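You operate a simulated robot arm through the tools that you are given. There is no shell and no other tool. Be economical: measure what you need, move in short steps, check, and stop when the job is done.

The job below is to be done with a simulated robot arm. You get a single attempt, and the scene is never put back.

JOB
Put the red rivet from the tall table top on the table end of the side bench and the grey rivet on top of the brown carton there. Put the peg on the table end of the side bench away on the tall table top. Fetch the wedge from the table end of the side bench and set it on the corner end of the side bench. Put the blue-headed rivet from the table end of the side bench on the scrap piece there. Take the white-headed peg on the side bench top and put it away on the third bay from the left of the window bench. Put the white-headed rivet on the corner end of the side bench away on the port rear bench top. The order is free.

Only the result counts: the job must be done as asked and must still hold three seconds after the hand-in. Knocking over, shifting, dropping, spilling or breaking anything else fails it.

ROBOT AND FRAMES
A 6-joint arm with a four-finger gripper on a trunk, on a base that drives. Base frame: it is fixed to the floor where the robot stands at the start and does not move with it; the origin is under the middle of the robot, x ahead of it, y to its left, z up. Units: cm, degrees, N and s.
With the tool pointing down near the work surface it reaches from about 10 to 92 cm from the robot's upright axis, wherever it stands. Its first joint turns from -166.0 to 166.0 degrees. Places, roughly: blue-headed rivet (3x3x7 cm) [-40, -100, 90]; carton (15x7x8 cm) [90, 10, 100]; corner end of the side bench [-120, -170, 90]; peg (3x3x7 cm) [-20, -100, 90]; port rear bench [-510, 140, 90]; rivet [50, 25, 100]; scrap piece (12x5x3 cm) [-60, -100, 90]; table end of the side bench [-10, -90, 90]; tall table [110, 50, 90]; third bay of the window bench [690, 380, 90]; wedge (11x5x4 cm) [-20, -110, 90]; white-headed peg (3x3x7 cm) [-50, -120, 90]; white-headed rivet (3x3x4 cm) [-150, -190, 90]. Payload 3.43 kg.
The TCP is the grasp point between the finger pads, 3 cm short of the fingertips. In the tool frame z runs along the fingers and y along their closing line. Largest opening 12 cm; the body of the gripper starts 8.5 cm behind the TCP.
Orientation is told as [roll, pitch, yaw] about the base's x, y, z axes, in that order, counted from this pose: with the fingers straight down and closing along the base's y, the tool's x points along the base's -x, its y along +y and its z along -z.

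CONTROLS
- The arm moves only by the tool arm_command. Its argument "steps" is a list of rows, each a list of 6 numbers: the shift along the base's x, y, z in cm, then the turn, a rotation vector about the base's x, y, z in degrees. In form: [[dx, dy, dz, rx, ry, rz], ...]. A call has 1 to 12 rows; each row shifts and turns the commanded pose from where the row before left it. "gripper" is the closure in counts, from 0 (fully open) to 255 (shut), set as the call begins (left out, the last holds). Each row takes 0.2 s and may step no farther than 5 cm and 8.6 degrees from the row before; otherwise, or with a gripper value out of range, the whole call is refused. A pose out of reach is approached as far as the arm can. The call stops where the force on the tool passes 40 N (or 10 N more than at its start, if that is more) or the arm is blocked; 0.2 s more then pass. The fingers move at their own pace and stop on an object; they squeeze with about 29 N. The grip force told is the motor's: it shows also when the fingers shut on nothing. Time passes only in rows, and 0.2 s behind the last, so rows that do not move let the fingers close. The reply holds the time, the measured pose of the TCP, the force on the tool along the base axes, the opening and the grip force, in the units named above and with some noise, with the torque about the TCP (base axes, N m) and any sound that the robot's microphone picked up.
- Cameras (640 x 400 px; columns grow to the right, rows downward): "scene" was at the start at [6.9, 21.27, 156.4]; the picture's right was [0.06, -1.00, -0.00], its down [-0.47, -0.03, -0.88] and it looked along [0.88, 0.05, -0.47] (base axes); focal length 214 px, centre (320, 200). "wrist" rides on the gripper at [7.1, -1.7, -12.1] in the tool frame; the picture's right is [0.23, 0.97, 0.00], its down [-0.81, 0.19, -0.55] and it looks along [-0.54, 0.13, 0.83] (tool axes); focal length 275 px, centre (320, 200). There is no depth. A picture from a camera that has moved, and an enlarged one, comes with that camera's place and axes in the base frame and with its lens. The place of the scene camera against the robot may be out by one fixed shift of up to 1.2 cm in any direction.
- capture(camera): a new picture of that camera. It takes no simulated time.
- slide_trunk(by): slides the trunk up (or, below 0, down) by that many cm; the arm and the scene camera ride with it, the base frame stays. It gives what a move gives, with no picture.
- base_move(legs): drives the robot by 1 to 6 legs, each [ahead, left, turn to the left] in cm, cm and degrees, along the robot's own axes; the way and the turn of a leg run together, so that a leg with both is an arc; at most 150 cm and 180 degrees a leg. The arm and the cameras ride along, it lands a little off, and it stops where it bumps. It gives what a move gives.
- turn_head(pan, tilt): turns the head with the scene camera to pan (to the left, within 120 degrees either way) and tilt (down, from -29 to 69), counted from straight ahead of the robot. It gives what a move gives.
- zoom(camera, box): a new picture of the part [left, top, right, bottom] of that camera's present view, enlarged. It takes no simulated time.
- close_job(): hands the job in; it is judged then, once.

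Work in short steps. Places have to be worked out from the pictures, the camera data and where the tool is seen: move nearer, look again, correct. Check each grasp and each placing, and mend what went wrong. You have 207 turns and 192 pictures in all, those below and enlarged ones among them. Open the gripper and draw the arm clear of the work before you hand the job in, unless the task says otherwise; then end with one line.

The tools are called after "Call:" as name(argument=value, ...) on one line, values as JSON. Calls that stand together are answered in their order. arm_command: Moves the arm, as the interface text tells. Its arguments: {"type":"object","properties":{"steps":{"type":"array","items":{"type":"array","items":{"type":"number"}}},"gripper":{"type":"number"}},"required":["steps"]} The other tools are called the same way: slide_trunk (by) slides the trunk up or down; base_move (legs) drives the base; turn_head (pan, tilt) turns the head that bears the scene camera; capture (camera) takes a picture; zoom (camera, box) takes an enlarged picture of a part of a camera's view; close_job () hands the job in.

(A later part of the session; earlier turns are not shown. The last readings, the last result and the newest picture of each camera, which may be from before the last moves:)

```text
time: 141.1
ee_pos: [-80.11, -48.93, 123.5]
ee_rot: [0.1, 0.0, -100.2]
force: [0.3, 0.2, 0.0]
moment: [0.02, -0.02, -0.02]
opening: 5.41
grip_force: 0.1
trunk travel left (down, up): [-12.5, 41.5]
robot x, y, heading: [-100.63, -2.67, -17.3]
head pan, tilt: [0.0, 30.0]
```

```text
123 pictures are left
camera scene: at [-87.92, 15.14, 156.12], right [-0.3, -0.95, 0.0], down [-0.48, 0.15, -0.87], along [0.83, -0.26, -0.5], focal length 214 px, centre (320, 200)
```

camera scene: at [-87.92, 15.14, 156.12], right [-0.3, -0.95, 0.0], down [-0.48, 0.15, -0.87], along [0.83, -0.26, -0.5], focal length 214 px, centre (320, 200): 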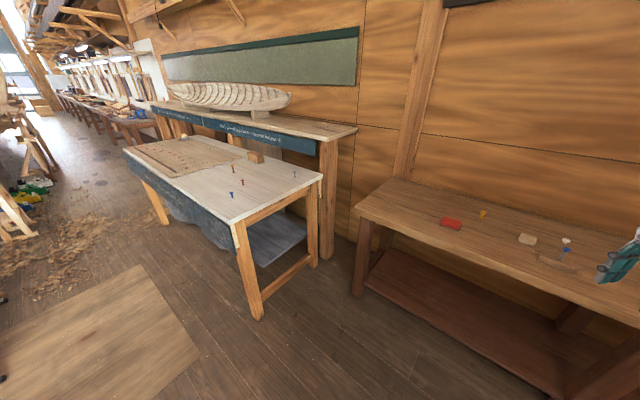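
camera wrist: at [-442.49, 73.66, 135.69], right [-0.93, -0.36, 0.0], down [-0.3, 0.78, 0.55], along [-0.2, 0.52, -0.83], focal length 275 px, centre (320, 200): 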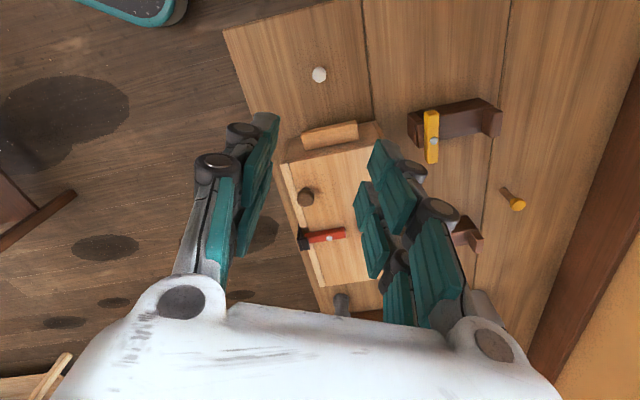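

Everything in place. Rotate then side-step to a station between side bench and tall table.

Call:
base_move(legs=[[0, 0, -62], [29, 86, 0]])

Call:
capture(camera="scene")

```text
time: 148.7
ee_pos: [-43.1, -55.13, 123.45]
ee_rot: [0.2, 0.0, -163.5]
force: [-0.6, -0.5, 0.3]
moment: [0.0, 0.04, 0.0]
opening: 5.41
grip_force: 0.1
trunk travel left (down, up): [-12.5, 41.5]
robot x, y, heading: [-10.67, -16.78, -81.1]
head pan, tilt: [0.0, 30.0]
```

```text
122 pictures are left
camera scene: at [9.87, -19.37, 156.13], right [-0.99, -0.16, 0.0], down [-0.08, 0.49, -0.87], along [0.14, -0.85, -0.5], focal length 214 px, centre (320, 200)
```

scene: 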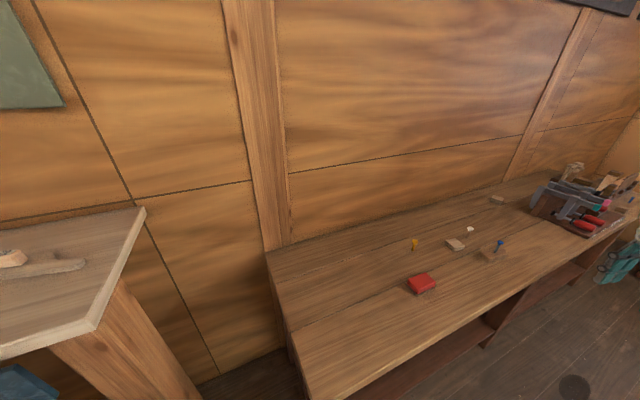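

Move above the yellow peg (≈(−20.7,−100.5)) and look by wrist.

Call:
arm_command(steps=[[2.04, -4.13, -1.4, 0, 0, 0], [2.04, -4.13, -1.4, 0, 0, 0], [2.04, -4.13, -1.4, 0, 0, 0], [2.04, -4.13, -1.4, 0, 0, 0], [2.04, -4.13, -1.4, 0, 0, 0], [2.04, -4.13, -1.4, 0, 0, 0], [2.04, -4.13, -1.4, 0, 0, 0], [2.04, -4.13, -1.4, 0, 0, 0], [2.04, -4.13, -1.4, 0, 0, 0], [2.04, -4.13, -1.4, 0, 0, 0], [2.04, -4.13, -1.4, 0, 0, 0]], gripper=110)

Call:
capture(camera="wrist")

```text
time: 151.1
ee_pos: [-20.51, -100.77, 108.08]
ee_rot: [0.0, 0.0, -163.5]
force: [-0.5, 0.4, 1.4]
moment: [0.0, 0.01, 0.0]
opening: 6.82
grip_force: 0.2
trunk travel left (down, up): [-12.5, 41.5]
robot x, y, heading: [-10.87, -16.27, -80.7]
head pan, tilt: [0.0, 30.0]
```

```text
121 pictures are left
camera wrist: at [-14.27, -97.08, 120.05], right [0.5, -0.87, 0.0], down [-0.72, -0.41, 0.55], along [-0.48, -0.28, -0.83], focal length 275 px, centre (320, 200)
```

wrist: 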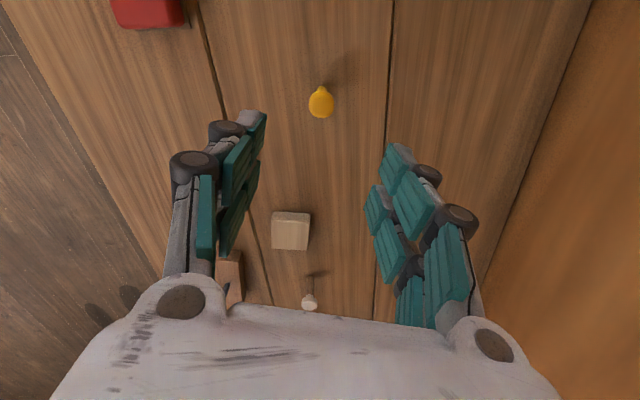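

Peg is directly below at (−20.3,−100.8). Descend and grip.

Call:
arm_command(steps=[[0.1, 0, -4, 0, 0, 0], [0, 0, -4, 0, 0, 0], [0, 0, -4, 0, 0, 0], [0, 0, -4, 0, 0, 0], [0, 0, -2.2, 0, 0, 0], [0, 0, 0, 0, 0, 0]])

Call:
arm_command(steps=[[0, 0, 0, 0, 0, 0], [0, 0, 0, 0, 0, 0], [0, 0, 0, 0, 0, 0]], gripper=255)

Call:
arm_command(steps=[[0, 0, 2, 0, 0, 0], [0, 0, 4, 0, 0, 0], [0, 0, 5, 0, 0, 0], [0, 0, 5, 0, 0, 0], [0, 0, 5, 0, 0, 0], [0, 0, 5, 0, 0, 0], [0, 0, 5, 0, 0, 0]])

Call:
capture(camera="wrist")

```text
time: 152.5
ee_pos: [-20.57, -100.59, 89.85]
ee_rot: [0.1, 0.0, -163.5]
force: [0.6, 0.3, -0.3]
moment: [0.01, 0.0, -0.01]
opening: 6.85
grip_force: 0.0
trunk travel left (down, up): [-12.5, 41.5]
robot x, y, heading: [-11.32, -16.04, -80.5]
head pan, tilt: [0.0, 30.0]
```

```text
time: 153.3
ee_pos: [-20.49, -100.55, 89.95]
ee_rot: [0.1, 0.0, -163.5]
force: [-1.0, -0.3, 0.5]
moment: [-0.03, 0.0, -0.01]
opening: 2.04
grip_force: 28.4
trunk travel left (down, up): [-12.5, 41.5]
robot x, y, heading: [-10.78, -16.34, -80.8]
head pan, tilt: [0.0, 30.0]
```

```text
time: 154.9
ee_pos: [-20.5, -100.51, 120.85]
ee_rot: [0.1, 0.0, -163.5]
force: [-0.7, -0.4, -0.6]
moment: [0.02, 0.02, 0.01]
opening: 2.01
grip_force: 29.4
trunk travel left (down, up): [-12.5, 41.5]
robot x, y, heading: [-10.48, -16.22, -80.6]
head pan, tilt: [0.0, 30.0]
```

```text
120 pictures are left
camera wrist: at [-14.21, -96.9, 132.83], right [0.5, -0.87, 0.0], down [-0.72, -0.41, 0.55], along [-0.48, -0.28, -0.83], focal length 275 px, centre (320, 200)
```

wrist: 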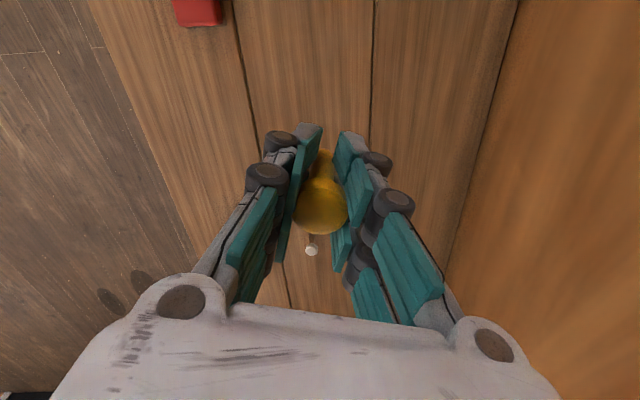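

Peg held. Retract and turn left toward the tall table.

Call:
arm_command(steps=[[-2.04, 4.13, 0.4, 0, 0, 0], [-2.04, 4.13, 0.4, 0, 0, 0], [-2.04, 4.13, 0.4, 0, 0, 0], [-2.04, 4.13, 0.4, 0, 0, 0], [-2.04, 4.13, 0.4, 0, 0, 0], [-2.04, 4.13, 0.4, 0, 0, 0], [-2.04, 4.13, 0.4, 0, 0, 0], [-2.04, 4.13, 0.4, 0, 0, 0], [-2.04, 4.13, 0.4, 0, 0, 0], [-2.04, 4.13, 0.4, 0, 0, 0], [-2.04, 4.13, 0.4, 0, 0, 0]])

Call:
base_move(legs=[[0, 0, 98]])

Call:
turn_head(pan=0, tilt=35)

Call:
capture(camera="scene")

```text
time: 157.3
ee_pos: [-43.13, -55.48, 125.28]
ee_rot: [0.1, 0.0, -163.6]
force: [-0.3, -0.3, -0.6]
moment: [0.0, -0.02, -0.03]
opening: 1.98
grip_force: 29.0
trunk travel left (down, up): [-12.5, 41.5]
robot x, y, heading: [-10.88, -16.61, -80.8]
head pan, tilt: [0.0, 30.0]
```

```text
time: 161.9
ee_pos: [32.8, -41.77, 125.31]
ee_rot: [0.2, 0.1, -64.2]
force: [0.1, -0.2, 0.1]
moment: [0.05, 0.04, -0.02]
opening: 2.01
grip_force: 29.4
trunk travel left (down, up): [-12.5, 41.5]
robot x, y, heading: [-10.59, -16.24, 18.7]
head pan, tilt: [0.0, 30.0]
```

```text
time: 162.5
ee_pos: [33.01, -41.78, 125.37]
ee_rot: [0.1, 0.0, -64.1]
force: [0.0, 0.8, 0.3]
moment: [0.0, -0.01, 0.0]
opening: 2.02
grip_force: 28.9
trunk travel left (down, up): [-12.5, 41.5]
robot x, y, heading: [-10.7, -15.86, 18.6]
head pan, tilt: [0.0, 35.0]
```

```text
119 pictures are left
camera scene: at [-10.94, 5.79, 155.49], right [0.35, -0.94, 0.0], down [-0.53, -0.2, -0.83], along [0.78, 0.29, -0.56], focal length 214 px, centre (320, 200)
```

scene: 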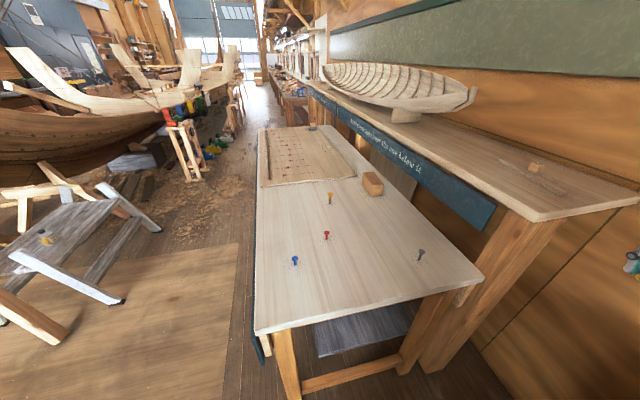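

Call:
zoom(camera="scene", box=[250, 160, 490, 310])

```text
2.67 times, centred on (370, 235) of scene
camera zoom: at [-10.94, 5.79, 155.49], right [0.35, -0.94, 0.0], down [-0.53, -0.2, -0.83], along [0.78, 0.29, -0.56], focal length 572 px, centre (187, 107)
```

zoom: 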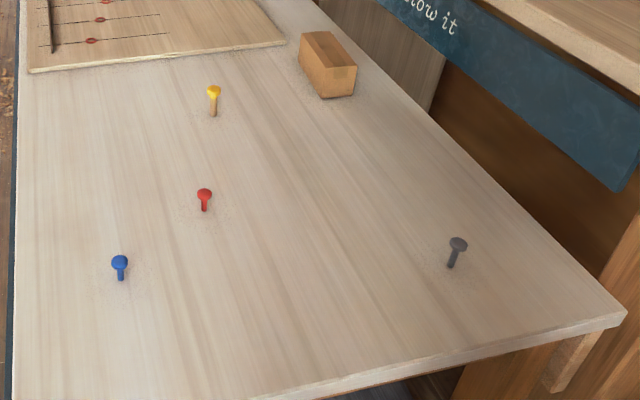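

Table top z≈95; red rivet (48.5,25), grey (50,−9.5), blue (32.5,31), carton top centre (90.7,14.3,103), axis 29°. Free spot for peg: (43,7). Back 10 cm for elbow room and move over.

Call:
base_move(legs=[[-10, 0, 0]])

Call:
turn_head(pan=40, tilt=35)

```text
time: 163.7
ee_pos: [23.45, -44.92, 125.26]
ee_rot: [0.1, 0.0, -64.2]
force: [0.9, -0.4, -0.2]
moment: [0.02, 0.01, -0.04]
opening: 2.01
grip_force: 28.9
trunk travel left (down, up): [-12.5, 41.5]
robot x, y, heading: [-20.29, -19.4, 18.7]
head pan, tilt: [0.0, 35.0]
```

```text
time: 164.7
ee_pos: [23.49, -44.88, 125.44]
ee_rot: [0.2, 0.0, -64.1]
force: [0.4, 0.0, 0.7]
moment: [-0.03, 0.05, 0.01]
opening: 1.97
grip_force: 28.8
trunk travel left (down, up): [-12.5, 41.5]
robot x, y, heading: [-20.36, -19.35, 18.5]
head pan, tilt: [40.0, 35.0]
```

Call:
arm_command(steps=[[1.63, 4.33, 0, 0, 0, 0], [1.63, 4.33, 0, 0, 0, 0], [1.63, 4.33, 0, 0, 0, 0], [1.63, 4.33, 0, 0, 0, 0], [1.63, 4.33, 0, 0, 0, 0], [1.63, 4.33, 0, 0, 0, 0], [1.63, 4.33, 0, 0, 0, 0], [1.63, 4.33, 0, 0, 0, 0], [1.63, 4.33, 0, 0, 0, 0], [1.63, 4.33, 0, 0, 0, 0], [1.63, 4.33, 0, 0, 0, 0], [1.63, 4.33, 0, 0, 0, 0]])

Call:
arm_command(steps=[[0, 0, -5, 0, 0, 0], [0, 0, -5, 0, 0, 0], [0, 0, -4, 0, 0, 0], [0, 0, -4, 0, 0, 0]])

Call:
capture(camera="wrist")

```text
time: 167.3
ee_pos: [42.74, 7.08, 125.27]
ee_rot: [0.0, -0.2, -64.1]
force: [-0.1, -0.3, -0.7]
moment: [-0.03, 0.0, 0.0]
opening: 1.98
grip_force: 28.9
trunk travel left (down, up): [-12.5, 41.5]
robot x, y, heading: [-20.47, -19.44, 18.7]
head pan, tilt: [40.0, 35.0]
```

```text
time: 168.3
ee_pos: [42.96, 7.09, 107.22]
ee_rot: [0.1, -0.1, -64.1]
force: [-0.7, -0.7, -0.4]
moment: [-0.02, -0.01, 0.0]
opening: 1.99
grip_force: 28.6
trunk travel left (down, up): [-12.5, 41.5]
robot x, y, heading: [-20.2, -19.7, 18.8]
head pan, tilt: [40.0, 35.0]
```

```text
117 pictures are left
camera wrist: at [38.21, 12.77, 119.25], right [0.78, 0.63, 0.0], down [0.52, -0.65, 0.55], along [0.35, -0.43, -0.83], focal length 275 px, centre (320, 200)
```

wrist: 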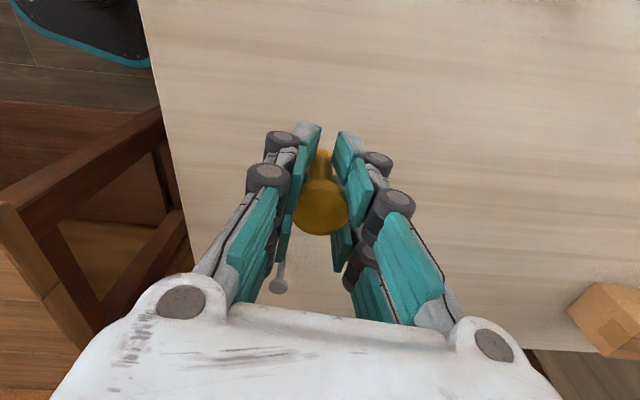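

Clear below. Lower to just above contact.

Call:
arm_command(steps=[[0, 0, -4, 0, 0, 0], [0, 0, -2.6, 0, 0, 0], [0, 0, -0.3, 0, 0, 0], [0, 0, -0.2, 0, 0, 0], [0, 0, -0.2, 0, 0, 0], [0, 0, -0.2, 0, 0, 0], [0, 0, 0, 0, 0, 0]])

```text
time: 169.9
ee_pos: [42.97, 6.95, 99.76]
ee_rot: [0.1, 0.0, -64.2]
force: [0.3, -0.2, 0.2]
moment: [-0.02, 0.03, -0.01]
opening: 2.01
grip_force: 28.9
trunk travel left (down, up): [-12.5, 41.5]
robot x, y, heading: [-20.24, -19.85, 18.5]
head pan, tilt: [40.0, 35.0]
```

Call:
arm_command(steps=[[0, 0, -0.15, 0, 0, 0], [0, 0, -0.15, 0, 0, 0], [0, 0, -0.15, 0, 0, 0], [0, 0, -0.15, 0, 0, 0], [0, 0, 0, 0, 0, 0]])

```text
time: 171.1
ee_pos: [43.02, 7.05, 99.26]
ee_rot: [0.1, 0.0, -64.2]
force: [-0.6, 0.1, 0.4]
moment: [0.03, 0.0, -0.02]
opening: 2.01
grip_force: 28.7
trunk travel left (down, up): [-12.5, 41.5]
robot x, y, heading: [-20.74, -19.82, 18.8]
head pan, tilt: [40.0, 35.0]
```

Call:
arm_command(steps=[[0, 0, -0.12, 0, 0, 0], [0, 0, -0.12, 0, 0, 0], [0, 0, -0.12, 0, 0, 0], [0, 0, -0.12, 0, 0, 0], [0, 0, -0.12, 0, 0, 0], [0, 0, 0, 0, 0, 0]])

```text
time: 172.5
ee_pos: [42.88, 7.06, 98.74]
ee_rot: [0.0, -0.1, -64.2]
force: [0.2, 0.0, 0.8]
moment: [-0.01, -0.01, 0.0]
opening: 1.97
grip_force: 28.9
trunk travel left (down, up): [-12.5, 41.5]
robot x, y, heading: [-19.91, -19.68, 18.7]
head pan, tilt: [40.0, 35.0]
```

Call:
arm_command(steps=[[0, 0, -0.15, 0, 0, 0], [0, 0, -0.15, 0, 0, 0], [0, 0, -0.15, 0, 0, 0], [0, 0, -0.15, 0, 0, 0], [0, 0, 0, 0, 0, 0]])

Call:
zoom(camera="wrist", box=[220, 90, 420, 215])

```text
time: 173.7
ee_pos: [42.96, 7.05, 97.88]
ee_rot: [0.1, 0.1, -64.3]
force: [-0.4, 0.3, 0.4]
moment: [0.01, 0.03, -0.01]
opening: 1.98
grip_force: 28.8
trunk travel left (down, up): [-12.5, 41.5]
robot x, y, heading: [-20.19, -19.47, 18.3]
head pan, tilt: [40.0, 35.0]
```

```text
3.20 times, centred on (320, 152) of wrist
camera zoom: at [38.22, 12.67, 109.95], right [0.78, 0.63, 0.0], down [0.52, -0.65, 0.55], along [0.35, -0.43, -0.83], focal length 881 px, centre (320, 352)
```

zoom: 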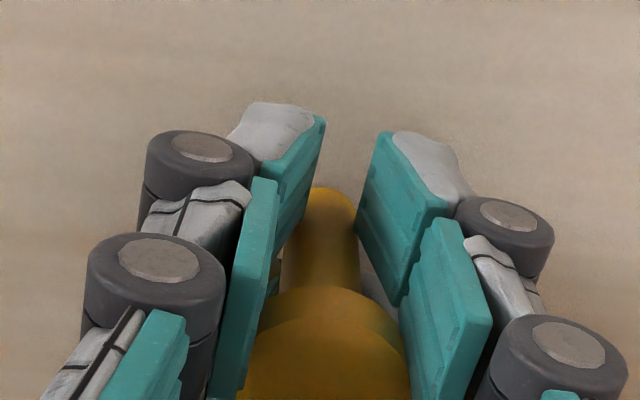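

Call:
arm_command(steps=[[0, 0, -0.2, 0, 0, 0], [0, 0, -0.2, 0, 0, 0], [0, 0, -0.15, 0, 0, 0], [0, 0, -0.15, 0, 0, 0], [0, 0, -0.15, 0, 0, 0], [0, 0, -0.15, 0, 0, 0], [0, 0, -0.15, 0, 0, 0], [0, 0, 0, 0, 0, 0]])

```text
time: 174.5
ee_pos: [42.92, 6.99, 97.76]
ee_rot: [0.2, -0.1, -64.3]
force: [0.6, -0.9, 22.4]
moment: [-0.03, -0.01, 0.0]
opening: 2.01
grip_force: 29.0
trunk travel left (down, up): [-12.5, 41.5]
robot x, y, heading: [-20.21, -19.22, 18.6]
head pan, tilt: [40.0, 35.0]
stopped in row 3: the force on the tool passed its limit at 41 N (the readings are from after the stop); the commanded pose is now the measured one
```

Contact at 97.7 (table top ≈93.6). Ease and release.

Call:
arm_command(steps=[[0, 0, 0.15, 0, 0, 0], [0, 0, 0, 0, 0, 0]])

Call:
arm_command(steps=[[0, 0, 0, 0, 0, 0], [0, 0, 0, 0, 0, 0]], gripper=200)

Call:
arm_command(steps=[[0, 0, 0, 0, 0, 0], [0, 0, 0, 0, 0, 0]], gripper=120)

Call:
capture(camera="wrist")

```text
time: 175.1
ee_pos: [42.96, 7.0, 97.87]
ee_rot: [0.3, -0.2, -64.2]
force: [-2.5, -1.1, 9.6]
moment: [-0.07, 0.12, 0.04]
opening: 1.97
grip_force: 29.2
trunk travel left (down, up): [-12.5, 41.5]
robot x, y, heading: [-19.99, -19.47, 18.5]
head pan, tilt: [40.0, 35.0]
```

```text
time: 175.7
ee_pos: [43.01, 6.96, 97.67]
ee_rot: [0.2, -0.1, -64.1]
force: [-1.0, -0.1, 0.7]
moment: [0.01, -0.03, -0.04]
opening: 2.59
grip_force: 0.1
trunk travel left (down, up): [-12.5, 41.5]
robot x, y, heading: [-20.52, -19.75, 18.5]
head pan, tilt: [40.0, 35.0]
```

```text
time: 176.3
ee_pos: [43.0, 6.96, 97.74]
ee_rot: [0.1, -0.1, -64.2]
force: [0.2, -0.5, 0.3]
moment: [0.03, -0.01, -0.01]
opening: 6.35
grip_force: 0.1
trunk travel left (down, up): [-12.5, 41.5]
robot x, y, heading: [-20.22, -19.02, 18.6]
head pan, tilt: [40.0, 35.0]
```

```text
115 pictures are left
camera wrist: at [38.24, 12.68, 109.78], right [0.78, 0.63, 0.0], down [0.52, -0.65, 0.55], along [0.35, -0.43, -0.83], focal length 275 px, centre (320, 200)
```

wrist: 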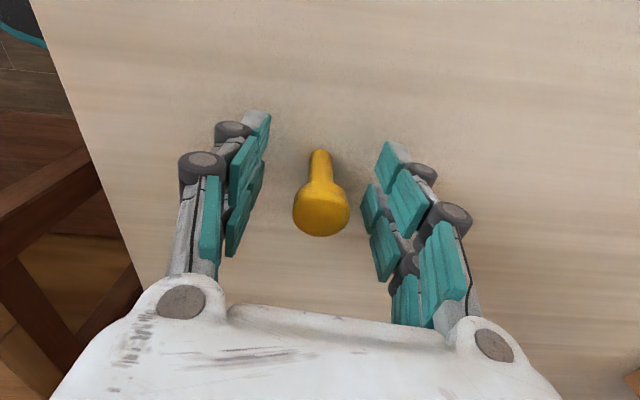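

Peg stands. Lift and go over the red rivet at ≈(49.8,25.4).

Call:
arm_command(steps=[[0, 0, 3, 0, 0, 0], [0, 0, 5, 0, 0, 0], [0, 0, 5, 0, 0, 0], [1.4, 3.7, 0, 0, 0, 0], [1.4, 3.7, 0, 0, 0, 0], [1.4, 3.7, 0, 0, 0, 0], [1.4, 3.7, 0, 0, 0, 0], [1.2, 3.6, 0, 0, 0, 0]])

Call:
capture(camera="wrist")

```text
time: 178.1
ee_pos: [49.87, 25.26, 110.74]
ee_rot: [0.1, -0.1, -64.2]
force: [-1.4, 0.6, 0.0]
moment: [0.0, -0.01, 0.02]
opening: 6.34
grip_force: 0.0
trunk travel left (down, up): [-12.5, 41.5]
robot x, y, heading: [-20.65, -19.51, 18.5]
head pan, tilt: [40.0, 35.0]
```

```text
114 pictures are left
camera wrist: at [45.1, 31.01, 122.73], right [0.78, 0.63, 0.0], down [0.52, -0.65, 0.55], along [0.35, -0.43, -0.83], focal length 275 px, centre (320, 200)
```

wrist: 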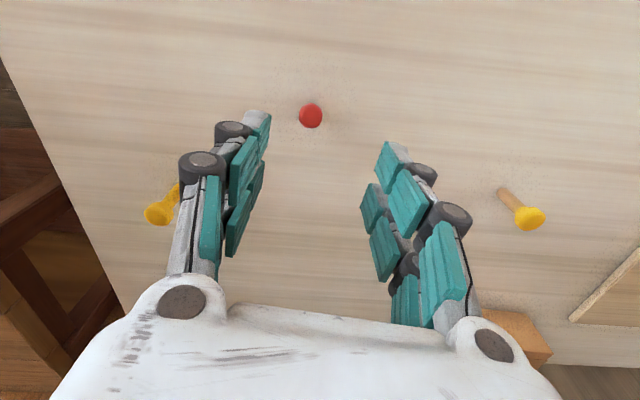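

Red head at ≈(49.4,24.5). Correct and descend.

Call:
arm_command(steps=[[-0.45, -0.75, -4, 0, 0, 0], [0, 0, -4, 0, 0, 0], [0, 0, -3, 0, 0, 0]])

Call:
capture(camera="wrist")

```text
time: 178.9
ee_pos: [49.38, 24.42, 99.72]
ee_rot: [0.0, -0.1, -64.2]
force: [0.1, 0.4, -0.6]
moment: [0.0, -0.02, -0.02]
opening: 6.34
grip_force: 0.1
trunk travel left (down, up): [-12.5, 41.5]
robot x, y, heading: [-20.38, -19.7, 18.6]
head pan, tilt: [40.0, 35.0]
```

```text
113 pictures are left
camera wrist: at [44.61, 30.23, 111.69], right [0.78, 0.63, 0.0], down [0.52, -0.65, 0.55], along [0.35, -0.43, -0.83], focal length 275 px, centre (320, 200)
```

wrist: 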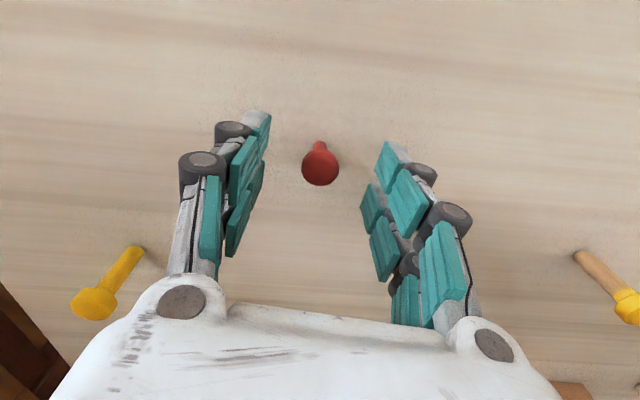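

Centred. Descend, grip, lift.

Call:
arm_command(steps=[[0, 0, -1.5, 0, 0, 0], [0, 0, -0.8, 0, 0, 0], [0, 0, -0.2, 0, 0, 0], [0, 0, 0, 0, 0, 0]])

Call:
arm_command(steps=[[0, 0, 0, 0, 0, 0], [0, 0, 0, 0, 0, 0], [0, 0, 0, 0, 0, 0]], gripper=255)

Call:
arm_command(steps=[[0, 0, 1, 0, 0, 0], [0, 0, 4, 0, 0, 0], [0, 0, 5, 0, 0, 0], [0, 0, 5, 0, 0, 0], [0, 0, 5, 0, 0, 0], [0, 0, 5, 0, 0, 0], [0, 0, 3, 0, 0, 0]])

Call:
capture(camera="wrist")

```text
time: 179.9
ee_pos: [49.21, 24.59, 97.24]
ee_rot: [0.1, -0.1, -64.2]
force: [0.4, -0.1, 0.2]
moment: [0.01, 0.0, 0.01]
opening: 6.35
grip_force: 0.1
trunk travel left (down, up): [-12.5, 41.5]
robot x, y, heading: [-20.24, -19.75, 18.6]
head pan, tilt: [40.0, 35.0]
```

```text
time: 180.7
ee_pos: [49.23, 24.44, 97.29]
ee_rot: [0.2, -0.1, -64.1]
force: [-0.1, 0.6, 0.2]
moment: [0.03, 0.02, -0.01]
opening: 1.77
grip_force: 28.9
trunk travel left (down, up): [-12.5, 41.5]
robot x, y, heading: [-20.27, -19.66, 18.5]
head pan, tilt: [40.0, 35.0]
```

```text
time: 182.3
ee_pos: [49.28, 24.67, 125.29]
ee_rot: [0.1, 0.0, -64.3]
force: [0.7, 0.7, -0.3]
moment: [-0.02, 0.04, -0.01]
opening: 1.77
grip_force: 29.1
trunk travel left (down, up): [-12.5, 41.5]
robot x, y, heading: [-20.27, -19.51, 18.5]
head pan, tilt: [40.0, 35.0]
```

```text
112 pictures are left
camera wrist: at [44.48, 30.38, 137.28], right [0.78, 0.63, 0.0], down [0.52, -0.65, 0.55], along [0.35, -0.43, -0.83], focal length 275 px, centre (320, 200)
```

wrist: 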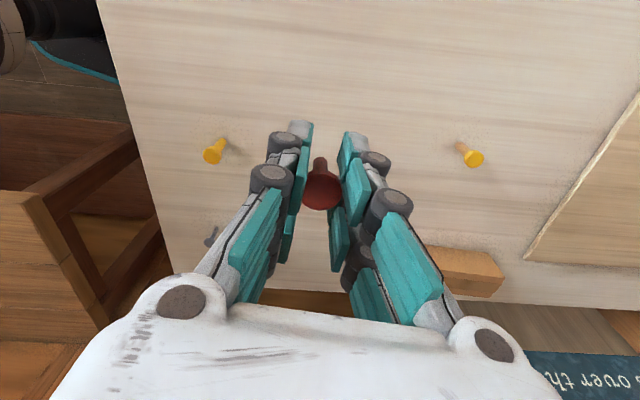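

Held. Retract to carry pose and turn back to the side bench.

Call:
arm_command(steps=[[-1.61, -4.35, 0, 0, 0, 0], [-1.61, -4.35, 0, 0, 0, 0], [-1.61, -4.35, 0, 0, 0, 0], [-1.61, -4.35, 0, 0, 0, 0], [-1.61, -4.35, 0, 0, 0, 0], [-1.61, -4.35, 0, 0, 0, 0], [-1.61, -4.35, 0, 0, 0, 0], [-1.61, -4.35, 0, 0, 0, 0]])

Call:
arm_command(steps=[[-1.61, -4.35, 0, 0, 0, 0], [-1.61, -4.35, 0, 0, 0, 0], [-1.61, -4.35, 0, 0, 0, 0], [-1.61, -4.35, 0, 0, 0, 0], [-1.61, -4.35, 0, 0, 0, 0], [-1.61, -4.35, 0, 0, 0, 0], [-1.61, -4.35, 0, 0, 0, 0], [-1.61, -4.35, 0, 0, 0, 0]])

Call:
base_move(legs=[[0, 0, -98]])

Call:
turn_head(pan=0, tilt=40)

Call:
capture(camera="scene")

```text
time: 184.1
ee_pos: [36.56, -10.27, 125.36]
ee_rot: [0.1, 0.0, -64.2]
force: [-0.6, 0.2, -0.9]
moment: [0.03, -0.03, -0.06]
opening: 1.76
grip_force: 28.6
trunk travel left (down, up): [-12.5, 41.5]
robot x, y, heading: [-20.19, -19.95, 18.5]
head pan, tilt: [40.0, 35.0]
```

```text
time: 185.9
ee_pos: [23.62, -44.8, 125.3]
ee_rot: [0.1, 0.0, -64.2]
force: [-0.2, -0.4, 0.2]
moment: [0.02, -0.01, -0.01]
opening: 1.79
grip_force: 29.0
trunk travel left (down, up): [-12.5, 41.5]
robot x, y, heading: [-20.23, -19.0, 18.7]
head pan, tilt: [40.0, 35.0]
```

```text
time: 190.5
ee_pos: [-53.02, -58.21, 125.22]
ee_rot: [0.1, 0.0, -164.4]
force: [-0.4, 0.1, -0.5]
moment: [-0.02, -0.01, 0.0]
opening: 1.79
grip_force: 29.0
trunk travel left (down, up): [-12.5, 41.5]
robot x, y, heading: [-20.08, -19.7, -81.5]
head pan, tilt: [40.0, 35.0]
```

```text
time: 191.6
ee_pos: [-52.88, -58.21, 125.33]
ee_rot: [0.0, -0.2, -164.4]
force: [-0.2, -0.6, -0.3]
moment: [-0.02, -0.01, 0.0]
opening: 1.78
grip_force: 29.3
trunk travel left (down, up): [-12.5, 41.5]
robot x, y, heading: [-20.43, -19.48, -81.5]
head pan, tilt: [0.0, 40.0]
```

```text
111 pictures are left
camera scene: at [0.51, -22.32, 154.62], right [-0.98, -0.17, 0.0], down [-0.11, 0.63, -0.77], along [0.13, -0.76, -0.64], focal length 214 px, centre (320, 200)
```

scene: 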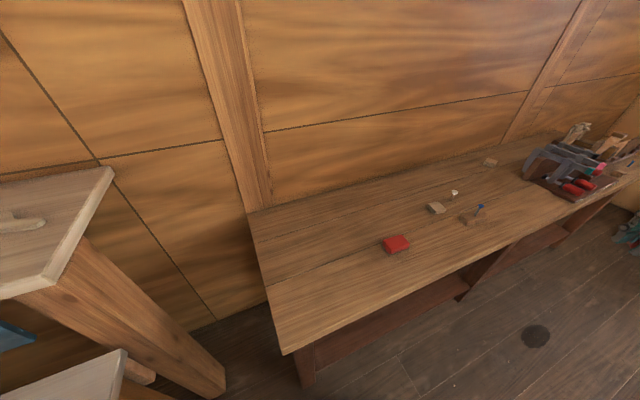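

Pan the head aside, then carry the red rivet over to (−8,−90).

Call:
turn_head(pan=45, tilt=40)

Call:
arm_command(steps=[[3.75, -2.65, 0, 0, 0, 0], [3.75, -2.65, 0, 0, 0, 0], [3.75, -2.65, 0, 0, 0, 0], [3.75, -2.65, 0, 0, 0, 0], [3.75, -2.65, 0, 0, 0, 0], [3.75, -2.65, 0, 0, 0, 0], [3.75, -2.65, 0, 0, 0, 0], [3.75, -2.65, 0, 0, 0, 0], [3.75, -2.65, 0, 0, 0, 0], [3.75, -2.65, 0, 0, 0, 0], [3.75, -2.65, 0, 0, 0, 0], [3.75, -2.65, 0, 0, 0, 0]])

Call:
arm_command(steps=[[0, 0, -5, 0, 0, 0], [0, 0, -5, 0, 0, 0], [0, 0, -5, 0, 0, 0], [0, 0, -5, 0, 0, 0], [0, 0, -5, 0, 0, 0], [0, 0, -5, 0, 0, 0]])

Call:
capture(camera="wrist")

```text
time: 192.7
ee_pos: [-52.8, -58.19, 125.33]
ee_rot: [0.1, -0.1, -164.4]
force: [0.3, 0.7, -0.5]
moment: [0.01, 0.04, 0.01]
opening: 1.81
grip_force: 29.4
trunk travel left (down, up): [-12.5, 41.5]
robot x, y, heading: [-20.14, -19.77, -81.8]
head pan, tilt: [45.0, 40.0]
```

```text
time: 195.3
ee_pos: [-7.81, -90.25, 125.0]
ee_rot: [0.1, -0.1, -164.5]
force: [-0.1, -0.4, -0.9]
moment: [0.02, 0.01, 0.02]
opening: 1.82
grip_force: 29.0
trunk travel left (down, up): [-12.5, 41.5]
robot x, y, heading: [-19.92, -19.08, -81.7]
head pan, tilt: [45.0, 40.0]
```

```text
time: 196.7
ee_pos: [-8.09, -89.95, 95.08]
ee_rot: [0.1, -0.2, -164.3]
force: [0.1, 0.4, -0.3]
moment: [-0.02, 0.02, -0.01]
opening: 1.8
grip_force: 28.9
trunk travel left (down, up): [-12.5, 41.5]
robot x, y, heading: [-20.29, -19.78, -81.3]
head pan, tilt: [45.0, 40.0]
```

```text
110 pictures are left
camera wrist: at [-1.82, -86.45, 107.09], right [0.48, -0.88, 0.0], down [-0.73, -0.4, 0.55], along [-0.48, -0.27, -0.83], focal length 275 px, centre (320, 200)
```

wrist: 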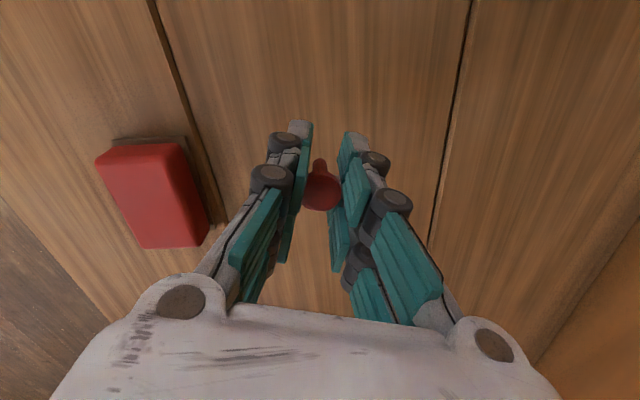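

Call:
arm_command(steps=[[0, 0, -3, 0, 0, 0], [0, 0, -1.8, 0, 0, 0], [0, 0, -0.25, 0, 0, 0], [0, 0, -0.15, 0, 0, 0], [0, 0, -0.15, 0, 0, 0], [0, 0, -0.15, 0, 0, 0], [0, 0, -0.15, 0, 0, 0], [0, 0, -0.15, 0, 0, 0], [0, 0, -0.15, 0, 0, 0], [0, 0, -0.15, 0, 0, 0], [0, 0, 0, 0, 0, 0]])

```text
time: 199.1
ee_pos: [-7.9, -90.18, 89.24]
ee_rot: [0.1, -0.2, -164.4]
force: [-0.6, -1.6, 6.5]
moment: [-0.02, 0.0, 0.01]
opening: 1.81
grip_force: 29.2
trunk travel left (down, up): [-12.5, 41.5]
robot x, y, heading: [-20.57, -19.19, -81.9]
head pan, tilt: [45.0, 40.0]
```

Light contact (6.5 N). Release gradually.

Call:
arm_command(steps=[[0, 0, 0, 0, 0, 0], [0, 0, 0, 0, 0, 0]], gripper=203)

Call:
arm_command(steps=[[0, 0, 0, 0, 0, 0], [0, 0, 0, 0, 0, 0]], gripper=130)

Call:
arm_command(steps=[[0, 0, 2, 0, 0, 0], [0, 0, 4, 0, 0, 0], [0, 0, 5, 0, 0, 0], [0, 0, 5, 0, 0, 0], [0, 0, 5, 0, 0, 0], [0, 0, 5, 0, 0, 0], [0, 0, 5, 0, 0, 0], [0, 0, 5, 0, 0, 0]])

Call:
capture(camera="wrist")

```text
time: 199.7
ee_pos: [-7.85, -90.04, 89.08]
ee_rot: [0.1, 0.0, -164.3]
force: [-0.1, 0.7, -0.6]
moment: [0.01, 0.01, 0.03]
opening: 2.44
grip_force: 0.0
trunk travel left (down, up): [-12.5, 41.5]
robot x, y, heading: [-20.14, -19.3, -81.9]
head pan, tilt: [45.0, 40.0]
```

```text
time: 200.3
ee_pos: [-7.9, -90.06, 89.15]
ee_rot: [0.2, -0.1, -164.3]
force: [0.5, 0.3, -0.1]
moment: [0.0, 0.0, -0.02]
opening: 5.87
grip_force: 0.1
trunk travel left (down, up): [-12.5, 41.5]
robot x, y, heading: [-19.91, -19.88, -81.5]
head pan, tilt: [45.0, 40.0]
```

```text
time: 202.1
ee_pos: [-8.11, -90.17, 125.31]
ee_rot: [0.1, -0.2, -164.4]
force: [0.8, -0.1, 0.0]
moment: [0.0, 0.02, 0.01]
opening: 5.89
grip_force: 0.1
trunk travel left (down, up): [-12.5, 41.5]
robot x, y, heading: [-20.29, -19.51, -81.9]
head pan, tilt: [45.0, 40.0]
```

```text
109 pictures are left
camera wrist: at [-1.62, -86.67, 137.31], right [0.48, -0.88, 0.0], down [-0.73, -0.4, 0.55], along [-0.48, -0.27, -0.83], focal length 275 px, centre (320, 200)
```

wrist: 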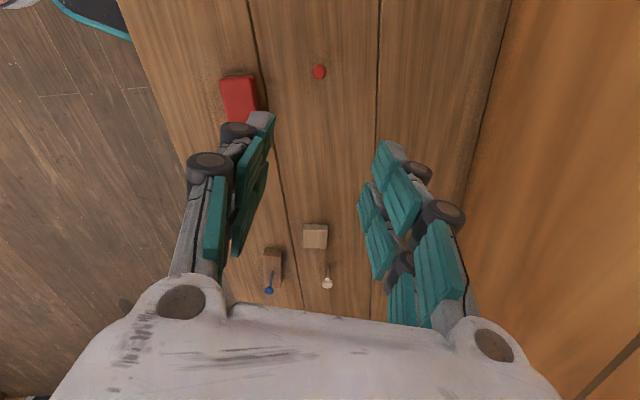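

Red rivet stands on the table end. Retract, turn to the tall table for the grey rivet.

Call:
arm_command(steps=[[-3.75, 2.65, 0, 0, 0, 0], [-3.75, 2.65, 0, 0, 0, 0], [-3.75, 2.65, 0, 0, 0, 0], [-3.75, 2.65, 0, 0, 0, 0], [-3.75, 2.65, 0, 0, 0, 0], [-3.75, 2.65, 0, 0, 0, 0], [-3.75, 2.65, 0, 0, 0, 0], [-3.75, 2.65, 0, 0, 0, 0], [-3.75, 2.65, 0, 0, 0, 0], [-3.75, 2.65, 0, 0, 0, 0], [-3.75, 2.65, 0, 0, 0, 0], [-3.75, 2.65, 0, 0, 0, 0]])

Call:
base_move(legs=[[0, 0, 98]])

Call:
turn_head(pan=0, tilt=35)

Call:
zoom(camera="scene", box=[240, 140, 480, 290])

```text
time: 204.7
ee_pos: [-53.01, -58.03, 125.08]
ee_rot: [0.1, 0.0, -164.5]
force: [-0.1, -0.4, -0.3]
moment: [-0.02, 0.01, -0.01]
opening: 5.87
grip_force: 0.0
trunk travel left (down, up): [-12.5, 41.5]
robot x, y, heading: [-20.25, -19.43, -81.6]
head pan, tilt: [45.0, 40.0]
```

```text
time: 209.2
ee_pos: [22.19, -46.86, 125.08]
ee_rot: [0.1, -0.1, -67.0]
force: [-1.1, 0.3, 0.0]
moment: [-0.02, -0.01, 0.0]
opening: 5.89
grip_force: 0.1
trunk travel left (down, up): [-12.5, 41.5]
robot x, y, heading: [-20.25, -19.33, 15.7]
head pan, tilt: [45.0, 40.0]
```

```text
time: 210.4
ee_pos: [22.31, -46.85, 125.17]
ee_rot: [0.1, -0.2, -67.0]
force: [0.9, -0.8, -0.5]
moment: [0.0, 0.02, 0.0]
opening: 5.88
grip_force: 0.1
trunk travel left (down, up): [-12.5, 41.5]
robot x, y, heading: [-19.93, -19.32, 15.6]
head pan, tilt: [0.0, 35.0]
```

```text
2.67 times, centred on (360, 215) of scene
camera zoom: at [-19.42, 2.59, 155.34], right [0.3, -0.95, 0.0], down [-0.55, -0.17, -0.82], along [0.78, 0.25, -0.57], focal length 572 px, centre (213, 160)
```

zoom: 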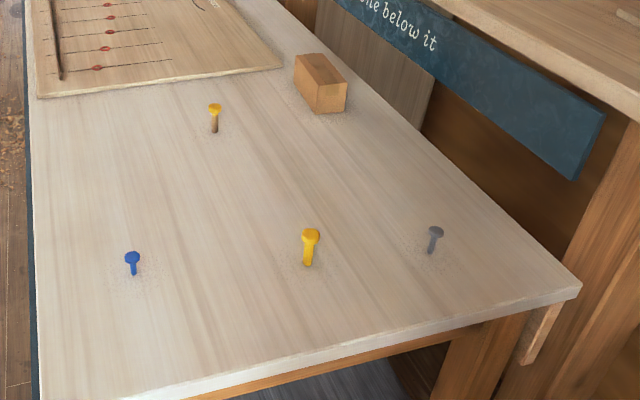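

Grey rivet ≈(51.5,−10.2). Pan head aside and move over it.

Call:
turn_head(pan=45, tilt=35)

Call:
arm_command(steps=[[2.92, 3.68, 0, 0, 0, 0], [2.92, 3.68, 0, 0, 0, 0], [2.92, 3.68, 0, 0, 0, 0], [2.92, 3.68, 0, 0, 0, 0], [2.92, 3.68, 0, 0, 0, 0], [2.92, 3.68, 0, 0, 0, 0], [2.92, 3.68, 0, 0, 0, 0], [2.92, 3.68, 0, 0, 0, 0], [2.92, 3.68, 0, 0, 0, 0], [2.92, 3.68, 0, 0, 0, 0]], gripper=120)

Call:
arm_command(steps=[[0, 0, -5, 0, 0, 0], [0, 0, -5, 0, 0, 0], [0, 0, -5, 0, 0, 0]])

Call:
capture(camera="wrist")

```text
time: 211.5
ee_pos: [22.13, -46.94, 125.06]
ee_rot: [0.1, -0.1, -67.0]
force: [-1.2, 0.5, -0.2]
moment: [-0.05, 0.0, -0.01]
opening: 5.88
grip_force: 0.0
trunk travel left (down, up): [-12.5, 41.5]
robot x, y, heading: [-20.13, -19.76, 15.6]
head pan, tilt: [45.0, 35.0]
```

```text
time: 213.7
ee_pos: [51.6, -9.9, 124.89]
ee_rot: [0.1, 0.0, -67.0]
force: [0.7, 0.2, 0.3]
moment: [0.01, 0.02, 0.01]
opening: 6.36
grip_force: 0.0
trunk travel left (down, up): [-12.5, 41.5]
robot x, y, heading: [-20.03, -19.68, 15.6]
head pan, tilt: [45.0, 35.0]
```

```text
time: 214.5
ee_pos: [51.46, -9.94, 110.03]
ee_rot: [0.1, 0.0, -67.1]
force: [-0.4, 0.0, 0.2]
moment: [0.01, 0.01, -0.01]
opening: 6.34
grip_force: 0.1
trunk travel left (down, up): [-12.5, 41.5]
robot x, y, heading: [-20.42, -19.73, 15.8]
head pan, tilt: [45.0, 35.0]
```

```text
107 pictures are left
camera wrist: at [46.94, -4.06, 122.12], right [0.81, 0.59, 0.0], down [0.49, -0.67, 0.55], along [0.33, -0.45, -0.83], focal length 275 px, centre (320, 200)
```

wrist: 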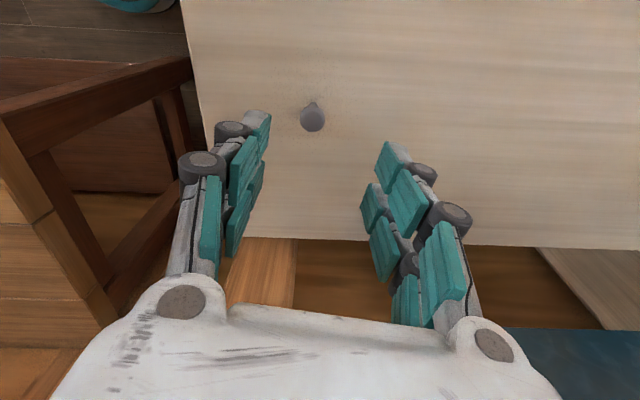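

Grey head at ≈(51,−10.6). Correct, descend, grip, lift.

Call:
arm_command(steps=[[-0.5, -0.65, -4, 0, 0, 0], [0, 0, -4, 0, 0, 0], [0, 0, -3, 0, 0, 0], [0, 0, -1.5, 0, 0, 0], [0, 0, -0.3, 0, 0, 0], [0, 0, 0, 0, 0, 0]])

Call:
capture(camera="wrist")

```text
time: 215.9
ee_pos: [50.9, -10.71, 97.31]
ee_rot: [0.1, -0.1, -67.1]
force: [-0.1, 0.3, -0.3]
moment: [0.0, 0.05, 0.03]
opening: 6.34
grip_force: 0.1
trunk travel left (down, up): [-12.5, 41.5]
robot x, y, heading: [-20.12, -19.42, 15.7]
head pan, tilt: [45.0, 35.0]
```

```text
106 pictures are left
camera wrist: at [46.46, -4.76, 109.33], right [0.81, 0.59, 0.0], down [0.49, -0.67, 0.55], along [0.33, -0.45, -0.83], focal length 275 px, centre (320, 200)
```

wrist: 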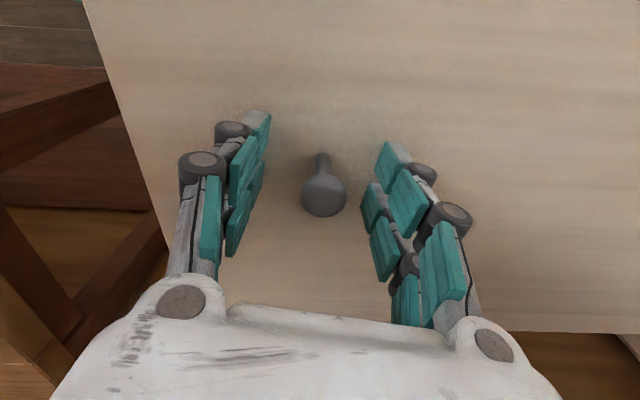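

Call:
arm_command(steps=[[0, 0, 0, 0, 0, 0], [0, 0, 0, 0, 0, 0], [0, 0, 0, 0, 0, 0]], gripper=255)

Call:
arm_command(steps=[[0, 0, 1, 0, 0, 0], [0, 0, 4, 0, 0, 0], [0, 0, 5, 0, 0, 0], [0, 0, 5, 0, 0, 0], [0, 0, 5, 0, 0, 0], [0, 0, 5, 0, 0, 0], [0, 0, 4, 0, 0, 0]])

Call:
capture(camera="wrist")

```text
time: 216.7
ee_pos: [51.01, -10.62, 97.34]
ee_rot: [0.1, -0.2, -67.1]
force: [-1.2, -0.1, -0.4]
moment: [0.04, -0.01, -0.02]
opening: 1.82
grip_force: 29.0
trunk travel left (down, up): [-12.5, 41.5]
robot x, y, heading: [-20.36, -19.38, 15.9]
head pan, tilt: [45.0, 35.0]
```

```text
time: 218.3
ee_pos: [50.93, -10.69, 126.37]
ee_rot: [0.1, -0.2, -67.0]
force: [-1.5, 0.0, -0.8]
moment: [-0.03, 0.02, 0.01]
opening: 1.79
grip_force: 29.3
trunk travel left (down, up): [-12.5, 41.5]
robot x, y, heading: [-20.46, -19.66, 15.6]
head pan, tilt: [45.0, 35.0]
```

```text
105 pictures are left
camera wrist: at [46.38, -4.83, 138.41], right [0.81, 0.59, 0.0], down [0.49, -0.67, 0.55], along [0.33, -0.45, -0.83], focal length 275 px, centre (320, 200)
```

wrist: 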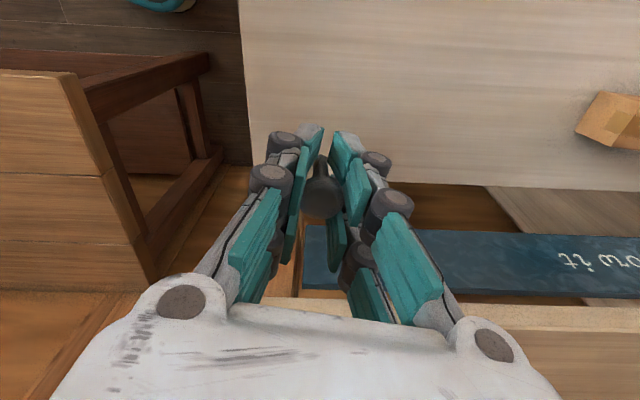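

Grey rivet held. Retract, then drive round to the table's left side for the carton.

Call:
arm_command(steps=[[-2.92, -3.62, 0, 0, 0, 0], [-2.92, -3.62, 0, 0, 0, 0], [-2.92, -3.62, 0, 0, 0, 0], [-2.92, -3.62, 0, 0, 0, 0], [-2.92, -3.62, 0, 0, 0, 0], [-2.92, -3.62, 0, 0, 0, 0], [-2.92, -3.62, 0, 0, 0, 0], [-2.92, -3.62, 0, 0, 0, 0], [-2.92, -3.62, 0, 0, 0, 0], [-2.92, -3.62, 0, 0, 0, 0]])

Call:
base_move(legs=[[14, 70, 0]])

Call:
turn_head(pan=0, tilt=35)

Call:
capture(camera="scene")

```text
time: 220.5
ee_pos: [21.65, -46.92, 126.43]
ee_rot: [0.1, -0.2, -67.0]
force: [-1.0, -0.1, -0.1]
moment: [0.01, 0.03, -0.02]
opening: 1.78
grip_force: 28.5
trunk travel left (down, up): [-12.5, 41.5]
robot x, y, heading: [-20.16, -19.69, 15.9]
head pan, tilt: [45.0, 35.0]
```

```text
time: 224.3
ee_pos: [16.34, 23.31, 126.41]
ee_rot: [0.1, -0.1, -67.0]
force: [0.6, 0.2, -0.8]
moment: [0.0, -0.05, -0.01]
opening: 1.75
grip_force: 29.3
trunk travel left (down, up): [-12.5, 41.5]
robot x, y, heading: [-25.45, 50.67, 15.6]
head pan, tilt: [45.0, 35.0]
```

```text
time: 225.5
ee_pos: [16.38, 23.15, 126.41]
ee_rot: [0.1, -0.1, -67.0]
force: [0.4, -0.2, -0.8]
moment: [0.0, 0.0, 0.02]
opening: 1.74
grip_force: 28.8
trunk travel left (down, up): [-12.5, 41.5]
robot x, y, heading: [-25.7, 50.66, 15.9]
head pan, tilt: [0.0, 35.0]
```

```text
104 pictures are left
camera scene: at [-24.85, 73.52, 155.47], right [0.39, -0.92, 0.0], down [-0.52, -0.22, -0.83], along [0.76, 0.32, -0.56], focal length 214 px, centre (320, 200)
```

scene: 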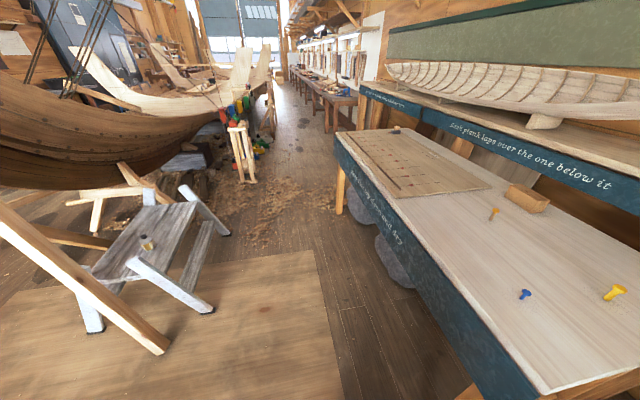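

Aisle beside the table is clear (table left edge passes (8,34)→(171,140)). Drive to (50,88) and turn to face the carton.

Call:
base_move(legs=[[83, 15, 0], [0, 0, -70]])

Call:
capture(camera="scene")

Call:
zoom(camera="scene", box=[200, 120, 440, 270])

```text
time: 233.0
ee_pos: [39.3, 39.52, 126.35]
ee_rot: [0.1, -0.1, -136.8]
force: [-0.7, 0.7, -0.9]
moment: [-0.01, 0.05, -0.04]
opening: 1.75
grip_force: 29.3
trunk travel left (down, up): [-12.5, 41.5]
robot x, y, heading: [50.92, 88.27, -53.9]
head pan, tilt: [0.0, 35.0]
```

```text
103 pictures are left
camera scene: at [71.25, 95.89, 155.42], right [-0.74, -0.68, 0.0], down [-0.38, 0.42, -0.82], along [0.56, -0.61, -0.57], focal length 214 px, centre (320, 200)
```

scene: 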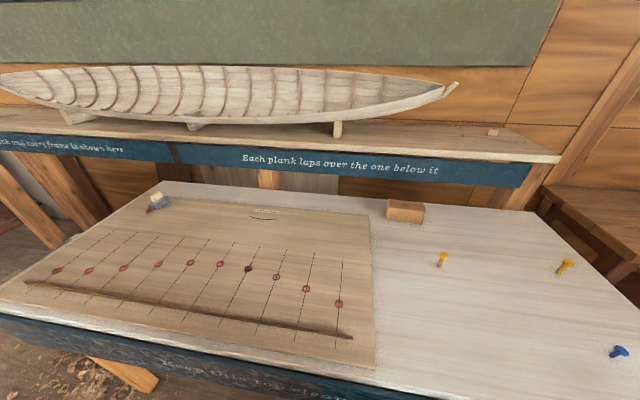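

```text
2.67 times, centred on (320, 195) of scene
camera zoom: at [71.25, 95.89, 155.42], right [-0.74, -0.68, 0.0], down [-0.38, 0.42, -0.82], along [0.56, -0.61, -0.57], focal length 572 px, centre (320, 213)
```

zoom: 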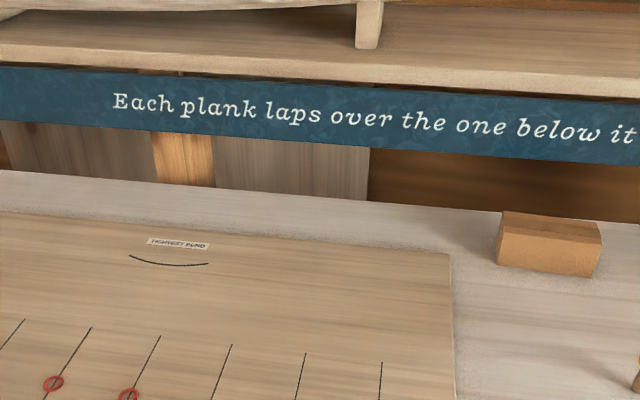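

Carton top centre ≈(94,15.7), axis ≈32°. Pan head away, move there while turning the fingers along the carton's length.

Call:
turn_head(pan=45, tilt=35)

Call:
arm_command(steps=[[4.18, -1.83, 0, 0, 0, 6], [4.18, -1.83, 0, 0, 0, 6], [4.18, -1.83, 0, 0, 0, 6], [4.18, -1.83, 0, 0, 0, 6], [4.18, -1.83, 0, 0, 0, 6], [4.18, -1.83, 0, 0, 0, 6], [4.18, -1.83, 0, 0, 0, 6], [4.18, -1.83, 0, 0, 0, 6], [4.18, -1.83, 0, 0, 0, 6], [4.18, -1.83, 0, 0, 0, 6]])

Call:
arm_command(steps=[[4.18, -1.83, -1.5, 0, 0, 6], [4.18, -1.83, -1.5, 0, 0, 6], [4.18, -1.83, -1.5, 0, 0, 6], [0, 0, -4, 0, 0, 0]])

Call:
capture(camera="wrist")

```text
time: 234.1
ee_pos: [39.35, 39.54, 126.47]
ee_rot: [0.0, 0.0, -136.8]
force: [1.2, 0.7, -0.7]
moment: [-0.02, -0.02, 0.01]
opening: 1.75
grip_force: 29.6
trunk travel left (down, up): [-12.5, 41.5]
robot x, y, heading: [50.24, 88.2, -54.0]
head pan, tilt: [45.0, 35.0]
```

```text
time: 236.3
ee_pos: [81.28, 21.05, 126.64]
ee_rot: [0.1, 0.0, -76.6]
force: [0.2, 0.2, -0.4]
moment: [0.01, 0.03, 0.01]
opening: 1.74
grip_force: 29.1
trunk travel left (down, up): [-12.5, 41.5]
robot x, y, heading: [50.51, 88.04, -53.9]
head pan, tilt: [45.0, 35.0]
```

```text
time: 237.3
ee_pos: [93.55, 15.55, 117.72]
ee_rot: [0.1, 0.0, -58.6]
force: [0.8, -0.5, -1.0]
moment: [0.03, 0.03, 0.01]
opening: 1.72
grip_force: 28.9
trunk travel left (down, up): [-12.5, 41.5]
robot x, y, heading: [50.24, 88.28, -54.1]
head pan, tilt: [45.0, 35.0]
```

```text
101 pictures are left
camera wrist: at [88.41, 20.73, 129.67], right [0.71, 0.7, 0.0], down [0.58, -0.59, 0.55], along [0.39, -0.39, -0.83], focal length 275 px, centre (320, 200)
```

wrist: 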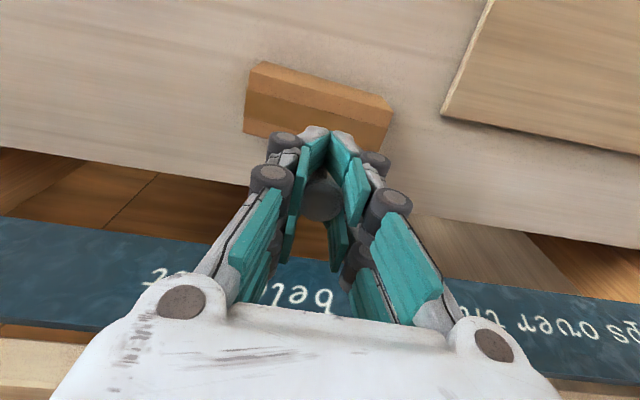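

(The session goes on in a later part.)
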